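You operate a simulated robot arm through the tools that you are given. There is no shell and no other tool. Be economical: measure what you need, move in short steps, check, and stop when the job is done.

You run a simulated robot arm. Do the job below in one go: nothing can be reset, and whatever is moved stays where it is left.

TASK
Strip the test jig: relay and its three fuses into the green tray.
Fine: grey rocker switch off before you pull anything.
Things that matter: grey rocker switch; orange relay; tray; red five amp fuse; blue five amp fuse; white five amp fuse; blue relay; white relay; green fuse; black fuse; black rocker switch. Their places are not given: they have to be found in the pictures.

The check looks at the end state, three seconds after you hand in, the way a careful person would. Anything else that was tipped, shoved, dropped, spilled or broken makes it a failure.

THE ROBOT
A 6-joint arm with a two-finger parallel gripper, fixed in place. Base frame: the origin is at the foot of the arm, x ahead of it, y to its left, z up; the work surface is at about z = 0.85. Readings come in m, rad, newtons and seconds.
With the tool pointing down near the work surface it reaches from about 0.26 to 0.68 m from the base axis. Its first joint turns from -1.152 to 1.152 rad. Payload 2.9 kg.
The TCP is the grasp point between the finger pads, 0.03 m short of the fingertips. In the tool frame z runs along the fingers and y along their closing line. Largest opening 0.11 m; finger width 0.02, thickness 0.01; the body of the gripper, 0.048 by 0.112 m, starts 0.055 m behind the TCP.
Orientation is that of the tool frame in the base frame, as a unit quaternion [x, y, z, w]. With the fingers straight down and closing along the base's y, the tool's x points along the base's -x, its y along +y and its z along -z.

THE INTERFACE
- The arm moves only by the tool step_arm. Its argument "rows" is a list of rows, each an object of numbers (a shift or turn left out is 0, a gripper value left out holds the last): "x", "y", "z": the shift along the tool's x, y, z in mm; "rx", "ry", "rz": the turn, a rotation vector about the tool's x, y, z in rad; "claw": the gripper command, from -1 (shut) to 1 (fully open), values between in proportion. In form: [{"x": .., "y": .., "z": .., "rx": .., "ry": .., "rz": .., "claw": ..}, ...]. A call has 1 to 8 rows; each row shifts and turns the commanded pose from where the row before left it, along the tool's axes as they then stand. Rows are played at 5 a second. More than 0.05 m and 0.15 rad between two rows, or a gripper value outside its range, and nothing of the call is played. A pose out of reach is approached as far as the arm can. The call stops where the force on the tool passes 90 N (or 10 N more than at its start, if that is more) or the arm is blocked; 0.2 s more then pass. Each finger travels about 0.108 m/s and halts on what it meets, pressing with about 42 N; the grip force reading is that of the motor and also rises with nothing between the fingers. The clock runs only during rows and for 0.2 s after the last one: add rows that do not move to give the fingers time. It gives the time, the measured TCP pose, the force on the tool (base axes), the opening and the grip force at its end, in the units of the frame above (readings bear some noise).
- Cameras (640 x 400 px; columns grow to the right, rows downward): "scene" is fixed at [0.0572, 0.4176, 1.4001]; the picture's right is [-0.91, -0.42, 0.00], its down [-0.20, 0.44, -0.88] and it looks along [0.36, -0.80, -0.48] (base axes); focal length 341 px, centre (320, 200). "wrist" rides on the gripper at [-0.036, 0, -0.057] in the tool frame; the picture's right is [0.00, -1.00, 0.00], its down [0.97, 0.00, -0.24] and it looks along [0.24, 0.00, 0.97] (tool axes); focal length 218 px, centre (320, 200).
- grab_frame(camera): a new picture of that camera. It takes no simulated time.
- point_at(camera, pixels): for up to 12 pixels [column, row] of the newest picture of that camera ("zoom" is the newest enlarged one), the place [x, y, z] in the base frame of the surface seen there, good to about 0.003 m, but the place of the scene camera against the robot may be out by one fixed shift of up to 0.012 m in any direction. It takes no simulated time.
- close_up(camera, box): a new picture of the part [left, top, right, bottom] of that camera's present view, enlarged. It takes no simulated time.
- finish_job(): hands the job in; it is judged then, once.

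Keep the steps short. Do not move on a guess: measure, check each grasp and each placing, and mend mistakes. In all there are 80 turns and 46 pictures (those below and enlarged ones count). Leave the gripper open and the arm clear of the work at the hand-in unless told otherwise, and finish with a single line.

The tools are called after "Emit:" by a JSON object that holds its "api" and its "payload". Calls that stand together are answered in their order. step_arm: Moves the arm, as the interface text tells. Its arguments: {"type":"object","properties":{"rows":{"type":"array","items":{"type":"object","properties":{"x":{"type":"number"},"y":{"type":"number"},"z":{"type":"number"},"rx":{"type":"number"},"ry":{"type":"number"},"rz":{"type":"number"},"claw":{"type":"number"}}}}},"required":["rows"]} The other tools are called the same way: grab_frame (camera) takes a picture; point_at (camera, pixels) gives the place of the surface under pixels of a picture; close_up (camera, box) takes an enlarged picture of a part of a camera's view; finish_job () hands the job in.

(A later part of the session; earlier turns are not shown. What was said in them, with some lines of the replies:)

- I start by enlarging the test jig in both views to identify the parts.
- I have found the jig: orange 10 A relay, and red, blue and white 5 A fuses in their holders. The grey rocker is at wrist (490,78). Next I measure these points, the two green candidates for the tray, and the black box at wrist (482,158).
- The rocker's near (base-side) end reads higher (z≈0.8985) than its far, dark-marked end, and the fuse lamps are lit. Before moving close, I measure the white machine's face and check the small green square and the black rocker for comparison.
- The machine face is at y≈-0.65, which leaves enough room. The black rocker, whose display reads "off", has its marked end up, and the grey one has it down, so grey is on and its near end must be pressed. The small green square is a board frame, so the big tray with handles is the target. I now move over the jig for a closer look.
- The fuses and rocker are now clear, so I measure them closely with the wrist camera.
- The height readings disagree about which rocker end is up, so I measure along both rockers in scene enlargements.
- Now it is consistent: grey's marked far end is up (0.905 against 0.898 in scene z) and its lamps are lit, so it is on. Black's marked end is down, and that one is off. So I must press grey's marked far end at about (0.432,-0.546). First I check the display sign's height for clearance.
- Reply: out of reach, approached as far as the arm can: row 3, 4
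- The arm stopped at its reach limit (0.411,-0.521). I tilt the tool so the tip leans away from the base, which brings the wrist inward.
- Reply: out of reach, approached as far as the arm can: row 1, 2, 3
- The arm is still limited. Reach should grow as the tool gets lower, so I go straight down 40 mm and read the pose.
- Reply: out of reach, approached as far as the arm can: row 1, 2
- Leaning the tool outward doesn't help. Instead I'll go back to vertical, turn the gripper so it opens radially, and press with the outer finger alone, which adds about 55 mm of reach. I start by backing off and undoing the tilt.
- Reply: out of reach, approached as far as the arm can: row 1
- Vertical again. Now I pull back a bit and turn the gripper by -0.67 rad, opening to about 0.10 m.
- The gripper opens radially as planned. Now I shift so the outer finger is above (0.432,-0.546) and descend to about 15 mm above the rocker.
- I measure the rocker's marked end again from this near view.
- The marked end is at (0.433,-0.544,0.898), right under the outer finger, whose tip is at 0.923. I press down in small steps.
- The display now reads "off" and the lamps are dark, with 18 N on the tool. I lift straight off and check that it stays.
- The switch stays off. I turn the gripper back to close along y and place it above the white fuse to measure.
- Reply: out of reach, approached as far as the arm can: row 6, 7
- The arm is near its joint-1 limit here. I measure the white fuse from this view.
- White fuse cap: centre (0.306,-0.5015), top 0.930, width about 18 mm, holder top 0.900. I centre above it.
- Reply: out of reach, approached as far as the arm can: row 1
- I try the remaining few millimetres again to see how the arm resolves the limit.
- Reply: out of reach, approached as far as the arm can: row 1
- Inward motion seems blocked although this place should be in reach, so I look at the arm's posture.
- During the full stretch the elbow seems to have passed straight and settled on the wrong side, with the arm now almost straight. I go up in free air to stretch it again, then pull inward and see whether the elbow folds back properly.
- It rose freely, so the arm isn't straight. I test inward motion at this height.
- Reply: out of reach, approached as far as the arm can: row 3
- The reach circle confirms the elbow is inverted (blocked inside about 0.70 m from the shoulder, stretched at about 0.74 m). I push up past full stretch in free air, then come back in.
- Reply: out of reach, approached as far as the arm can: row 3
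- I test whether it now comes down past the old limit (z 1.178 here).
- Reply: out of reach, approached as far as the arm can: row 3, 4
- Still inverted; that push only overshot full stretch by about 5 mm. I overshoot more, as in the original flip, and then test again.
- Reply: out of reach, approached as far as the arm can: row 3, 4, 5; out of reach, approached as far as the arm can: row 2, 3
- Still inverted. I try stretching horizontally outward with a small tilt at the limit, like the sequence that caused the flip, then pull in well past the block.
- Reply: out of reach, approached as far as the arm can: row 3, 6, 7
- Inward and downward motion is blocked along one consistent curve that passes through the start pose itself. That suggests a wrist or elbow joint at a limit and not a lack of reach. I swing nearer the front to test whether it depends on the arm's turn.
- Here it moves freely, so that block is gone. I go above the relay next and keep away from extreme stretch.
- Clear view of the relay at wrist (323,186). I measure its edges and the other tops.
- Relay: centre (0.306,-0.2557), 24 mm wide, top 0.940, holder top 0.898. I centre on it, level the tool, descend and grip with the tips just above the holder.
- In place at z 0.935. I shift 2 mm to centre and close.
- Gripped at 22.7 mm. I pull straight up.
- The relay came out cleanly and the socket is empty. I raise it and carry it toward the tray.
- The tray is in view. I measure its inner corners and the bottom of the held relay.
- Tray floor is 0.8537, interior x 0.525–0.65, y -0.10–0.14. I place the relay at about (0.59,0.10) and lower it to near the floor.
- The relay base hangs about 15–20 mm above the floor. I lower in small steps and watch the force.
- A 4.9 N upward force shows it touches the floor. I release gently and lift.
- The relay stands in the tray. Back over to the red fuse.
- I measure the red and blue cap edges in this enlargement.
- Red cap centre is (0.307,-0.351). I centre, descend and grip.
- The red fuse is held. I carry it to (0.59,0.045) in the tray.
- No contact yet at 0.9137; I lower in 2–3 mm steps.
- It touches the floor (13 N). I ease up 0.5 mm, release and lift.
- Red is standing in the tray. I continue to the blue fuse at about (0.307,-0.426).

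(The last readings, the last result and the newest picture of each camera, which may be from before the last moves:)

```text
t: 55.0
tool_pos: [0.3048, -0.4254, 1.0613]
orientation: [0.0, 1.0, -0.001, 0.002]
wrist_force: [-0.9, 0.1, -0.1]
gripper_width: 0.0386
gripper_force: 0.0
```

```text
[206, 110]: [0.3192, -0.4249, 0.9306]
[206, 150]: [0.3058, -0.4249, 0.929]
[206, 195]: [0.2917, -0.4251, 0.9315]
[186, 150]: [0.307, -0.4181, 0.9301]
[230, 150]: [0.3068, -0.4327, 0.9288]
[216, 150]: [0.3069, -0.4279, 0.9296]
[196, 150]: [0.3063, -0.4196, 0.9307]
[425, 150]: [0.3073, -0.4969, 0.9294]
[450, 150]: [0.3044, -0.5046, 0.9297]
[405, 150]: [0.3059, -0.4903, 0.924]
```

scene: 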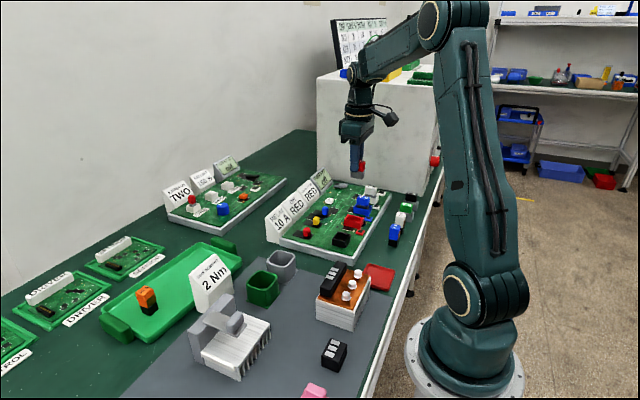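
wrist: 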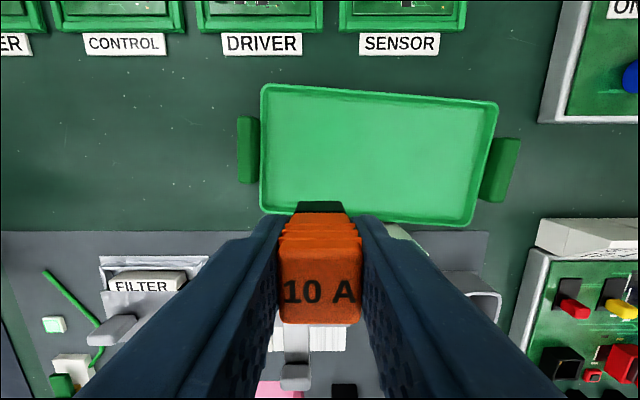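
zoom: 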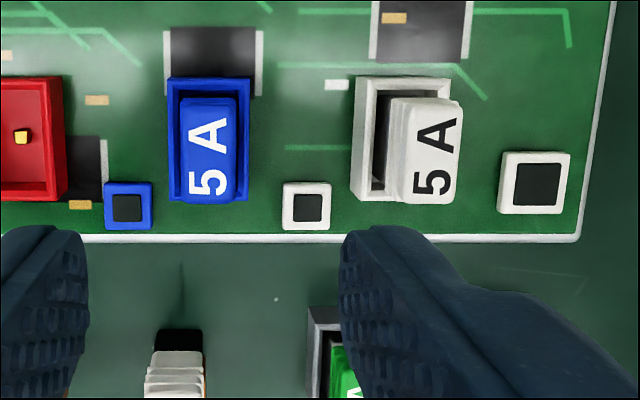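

Blue is centred at (0.306,-0.4258), under the tool. I descend, grip and pull.

Emit:
{"api": "step_arm", "payload": {"rows": [{"x": -1.5, "y": -0.5}, {"z": 45}, {"z": 45}, {"z": 30}, {"z": 7}, {}, {"claw": -1}, {}]}}

Emit:
{"api": "step_arm", "payload": {"rows": [{}, {"z": -10}, {"z": -15}, {"z": -30}, {"z": -45}, {"z": -40}, {}]}}

Emit:
{"api": "step_arm", "payload": {"rows": [{"x": -23.6, "y": 34.5}, {"x": -23.6, "y": 34.5}, {"x": -23.6, "y": 34.5}, {"x": -23.6, "y": 34.5}, {"x": -23.6, "y": 34.5}, {"x": -23.6, "y": 34.5}, {"x": -23.6, "y": 34.5}, {}]}}

Emit:
{"api": "grab_frame", "payload": {"camera": "scene"}}

```text
t: 56.8
tool_pos: [0.307, -0.4274, 0.9351]
orientation: [0.0, 1.0, -0.001, 0.001]
wrist_force: [-1.1, 1.1, -0.1]
gripper_width: 0.0166
gripper_force: 42.1
```

```text
t: 58.4
tool_pos: [0.3072, -0.4269, 1.0749]
orientation: [0.0, 1.0, 0.0, 0.001]
wrist_force: [-0.1, 0.5, -0.3]
gripper_width: 0.0167
gripper_force: 42.5
```

```text
t: 60.2
tool_pos: [0.4746, -0.1868, 1.0743]
orientation: [0.001, 1.0, -0.001, 0.001]
wrist_force: [0.0, 0.8, 0.9]
gripper_width: 0.0164
gripper_force: 42.3
```

```text
10 pictures are left
```

scene: 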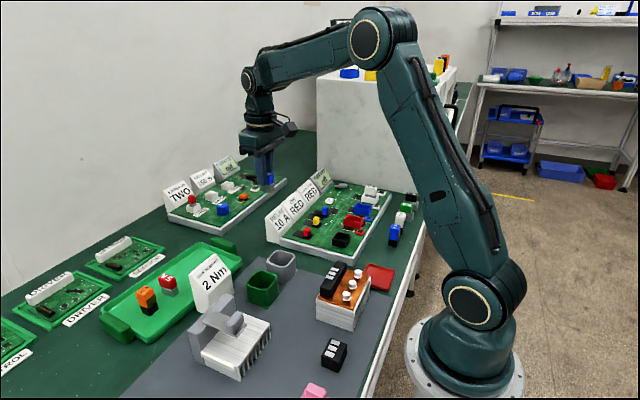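

The blue fuse is held. I carry it on to (0.593,-0.008) and lower it.

Emit:
{"api": "step_arm", "payload": {"rows": [{"x": -23.7, "y": 35.8}, {"x": -23.7, "y": 35.8}, {"x": -23.7, "y": 35.8}, {"x": -23.7, "y": 35.8}, {"x": -23.7, "y": 35.8}, {"z": 45}, {"z": 45}, {}]}}

Emit:
{"api": "step_arm", "payload": {"rows": [{"z": 45}, {"z": 19}, {}, {"z": 5}, {"z": 3}, {"z": 3}, {}]}}

```text
t: 62.0
tool_pos: [0.5913, -0.0046, 0.9862]
orientation: [0.0, 1.0, -0.002, 0.003]
wrist_force: [0.1, 0.7, 0.1]
gripper_width: 0.0169
gripper_force: 42.5
```

```text
t: 63.6
tool_pos: [0.5905, -0.0064, 0.9113]
orientation: [0.0, 1.0, 0.0, 0.002]
wrist_force: [-0.1, -0.6, -0.5]
gripper_width: 0.0165
gripper_force: 42.0
```

A few millimetres more to contact, then release.

Emit:
{"api": "step_arm", "payload": {"rows": [{"z": 2}, {"z": 2}, {"z": 1}, {}]}}

```text
t: 64.6
tool_pos: [0.5909, -0.0066, 0.9059]
orientation: [0.0, 1.0, 0.0, 0.003]
wrist_force: [0.0, -0.1, -0.3]
gripper_width: 0.0167
gripper_force: 41.7
```

Emit:
{"api": "step_arm", "payload": {"rows": [{"z": 1.5}, {"z": 1}, {}]}}

```text
t: 65.4
tool_pos: [0.5916, -0.008, 0.907]
orientation: [0.0, 1.0, 0.0, 0.003]
wrist_force: [-9.4, 1.4, 24.1]
gripper_width: 0.0166
gripper_force: 41.5
```

Contact now (24 N). I back off 1 mm, release and lift.

Emit:
{"api": "step_arm", "payload": {"rows": [{"z": -1.5}, {"claw": -0.3}, {}, {"z": -20}, {"z": -40}, {"z": -49}, {"z": -49}, {}]}}

Emit:
{"api": "step_arm", "payload": {"rows": [{"x": 23.8, "y": -41}, {"x": 23.8, "y": -41}, {"x": 23.8, "y": -41}, {"x": 23.8, "y": -41}, {"x": 23.8, "y": -41}, {"x": 23.8, "y": -41}, {"x": 23.8, "y": -41}, {"x": 23.8, "y": -41}]}}

Emit:
{"api": "close_up", "payload": {"camera": "scene", "box": [80, 200, 272, 320]}}

```text
t: 67.2
tool_pos: [0.5919, -0.007, 1.0635]
orientation: [0.0, 1.0, -0.001, 0.002]
wrist_force: [0.0, 0.2, 0.6]
gripper_width: 0.0384
gripper_force: 0.1
```

```text
t: 69.0
tool_pos: [0.3997, -0.3341, 1.0614]
orientation: [0.0, 1.0, -0.001, 0.002]
wrist_force: [0.8, -0.6, 0.8]
gripper_width: 0.0384
gripper_force: 0.0
```

```text
3.33 times, centred on (176, 260) of scene
```

zoom: 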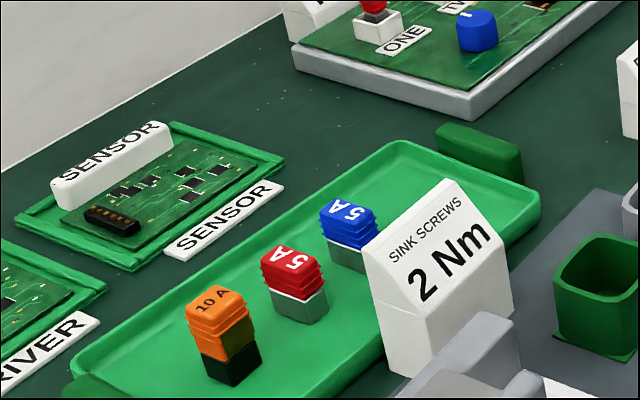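

Blue is in. Now the white fuse at about (0.306,-0.500).

Emit:
{"api": "step_arm", "payload": {"rows": [{"x": 23.4, "y": -41.3}, {"x": 23.4, "y": -41.3}, {"x": 23.4, "y": -41.3}, {"x": 23.4, "y": -41.3}, {}, {}]}}

Emit:
{"api": "close_up", "payload": {"camera": "wrist", "box": [240, 130, 480, 280]}}

Emit:
{"api": "point_at", "payload": {"camera": "zoom", "pixels": [[206, 110], [206, 150], [206, 195], [186, 150], [230, 150], [216, 150], [196, 150]]}}

```text
t: 70.4
tool_pos: [0.3045, -0.4996, 1.0631]
orientation: [0.0, 1.0, -0.002, 0.003]
wrist_force: [-0.8, 0.0, 0.2]
gripper_width: 0.0387
gripper_force: 0.1
```

```text
2.67 times, centred on (360, 205) of wrist
```

zoom: 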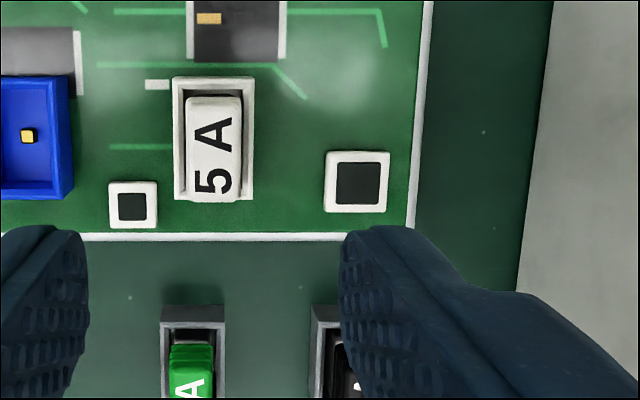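

```text
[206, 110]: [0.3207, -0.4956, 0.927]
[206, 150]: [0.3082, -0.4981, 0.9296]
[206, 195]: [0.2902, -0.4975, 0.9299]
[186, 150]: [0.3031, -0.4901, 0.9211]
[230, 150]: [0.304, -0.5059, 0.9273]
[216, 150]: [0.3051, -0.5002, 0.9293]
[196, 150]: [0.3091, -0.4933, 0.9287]
```

White cap is centred at (0.306,-0.500), under the tool. I descend, grip and pull.

Emit:
{"api": "step_arm", "payload": {"rows": [{"x": -1.5, "y": -0.3}, {"z": 45}, {"z": 45}, {"z": 30}, {"z": 8}, {}, {"claw": -1}, {}]}}

Emit:
{"api": "step_arm", "payload": {"rows": [{}, {"z": -10}, {"z": -15}, {"z": -30}, {"z": -45}, {"z": -40}, {}]}}

Emit:
{"api": "step_arm", "payload": {"rows": [{"x": -22, "y": 35}, {"x": -22, "y": 35}, {"x": -22, "y": 35}, {"x": -22, "y": 35}, {"x": -22, "y": 35}, {"x": -22, "y": 35}, {"x": -22, "y": 35}, {}]}}

Emit:
{"api": "grab_frame", "payload": {"camera": "scene"}}

```text
t: 72.2
tool_pos: [0.3078, -0.5001, 0.9337]
orientation: [0.0, 1.0, -0.001, 0.002]
wrist_force: [-0.8, -0.1, 0.5]
gripper_width: 0.0173
gripper_force: 42.7
```

```text
t: 73.8
tool_pos: [0.3077, -0.4997, 1.0743]
orientation: [0.0, 1.0, -0.001, 0.002]
wrist_force: [0.2, -0.7, -0.9]
gripper_width: 0.0172
gripper_force: 41.7
```

```text
t: 75.6
tool_pos: [0.4612, -0.2568, 1.073]
orientation: [0.001, 1.0, 0.0, 0.002]
wrist_force: [0.4, -0.5, -0.6]
gripper_width: 0.0172
gripper_force: 42.2
```

```text
7 pictures are left
```

scene: 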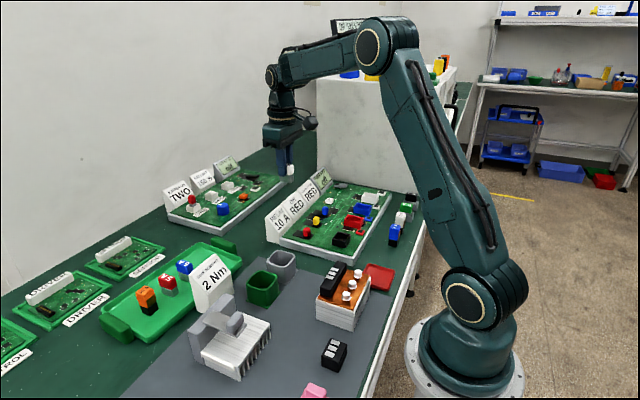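

The white fuse is held. I carry it to (0.59,-0.058) and lower it.

Emit:
{"api": "step_arm", "payload": {"rows": [{"x": -25.8, "y": 39.8}, {"x": -25.8, "y": 39.8}, {"x": -25.8, "y": 39.8}, {"x": -25.8, "y": 39.8}, {"x": -25.8, "y": 39.8}, {"z": 45}, {"z": 45}, {}]}}

Emit:
{"api": "step_arm", "payload": {"rows": [{"z": 45}, {"z": 19}, {}, {"z": 5}, {"z": 4}, {"z": 2}, {}]}}

```text
t: 77.4
tool_pos: [0.5898, -0.0562, 0.9865]
orientation: [0.0, 1.0, -0.002, 0.002]
wrist_force: [-0.1, 0.0, 0.3]
gripper_width: 0.0172
gripper_force: 41.8
```

```text
t: 79.0
tool_pos: [0.5903, -0.0569, 0.9097]
orientation: [-0.001, 1.0, -0.001, 0.002]
wrist_force: [0.0, -0.1, -0.6]
gripper_width: 0.0171
gripper_force: 42.1
```

Emit:
{"api": "step_arm", "payload": {"rows": [{"z": 2}, {"z": 1.5}, {"z": 1.5}, {}]}}

```text
t: 80.0
tool_pos: [0.5914, -0.0564, 0.9047]
orientation: [0.001, 1.0, -0.001, 0.002]
wrist_force: [0.6, -0.8, -0.6]
gripper_width: 0.0173
gripper_force: 41.9
```

No contact yet. White was gripped slightly lower, so I go 1–2 mm further.

Emit:
{"api": "step_arm", "payload": {"rows": [{"z": 1}, {"z": 1}, {}]}}

```text
t: 80.8
tool_pos: [0.5925, -0.0573, 0.9054]
orientation: [0.0, 1.0, -0.001, 0.003]
wrist_force: [-4.6, 1.9, 11.2]
gripper_width: 0.0172
gripper_force: 41.8
```

Contact (11 N). I release, lift, and clear back; then check everything.

Emit:
{"api": "step_arm", "payload": {"rows": [{"z": -0.5}, {"claw": -0.3}, {}, {"z": -20}, {"z": -40}, {"z": -49}, {"z": -49}, {"claw": 1}]}}

Emit:
{"api": "step_arm", "payload": {"rows": [{"x": 35, "y": -30}, {"x": 35, "y": -30}, {"x": 35, "y": -30}, {"x": 35, "y": -20, "z": -20}, {"x": 30, "z": -30}, {}]}}

Emit:
{"api": "close_up", "payload": {"camera": "scene", "box": [80, 200, 272, 320]}}

Emit:
{"api": "close_up", "payload": {"camera": "scene", "box": [260, 160, 420, 260]}}

Emit:
{"api": "grab_frame", "payload": {"camera": "scene"}}

```text
t: 82.6
tool_pos: [0.5907, -0.059, 1.0607]
orientation: [0.001, 1.0, -0.002, 0.001]
wrist_force: [1.3, -0.1, -0.1]
gripper_width: 0.1099
gripper_force: 0.0
```

```text
t: 84.0
tool_pos: [0.4231, -0.1646, 1.1107]
orientation: [0.001, 1.0, 0.0, 0.002]
wrist_force: [-0.2, -0.1, 0.6]
gripper_width: 0.1096
gripper_force: 0.1
```

```text
3.33 times, centred on (176, 260) of scene
```

zoom: 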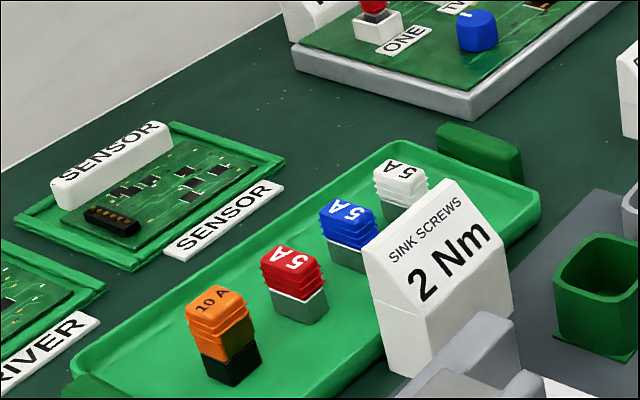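

```text
4.00 times, centred on (340, 210) of scene
```

zoom: 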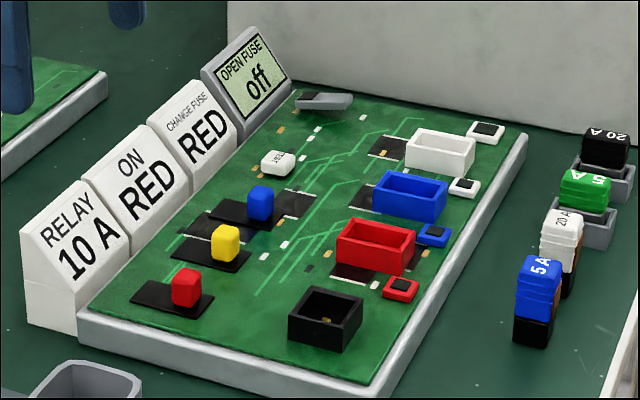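

```text
4 pictures are left
```

scene: 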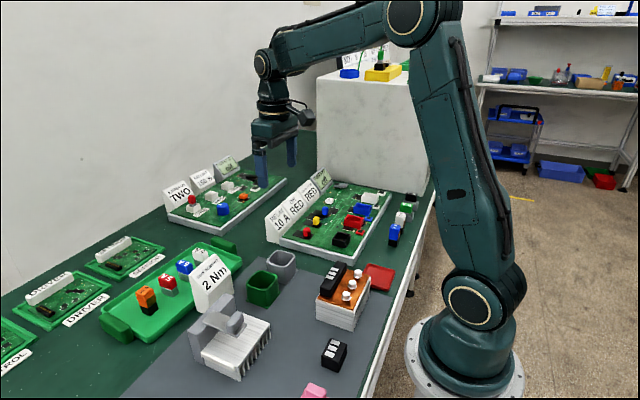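

All four parts stand in the tray, the jig is empty and reads "off", nothing else has moved, and the gripper is open and clear. I hand in.

Emit:
{"api": "finish_job", "payload": {}}

```text
The job is handed in.
```

The grey rocker is switched off, and the orange relay and the red, blue and white five amp fuses are standing in the green tray, with nothing else disturbed.
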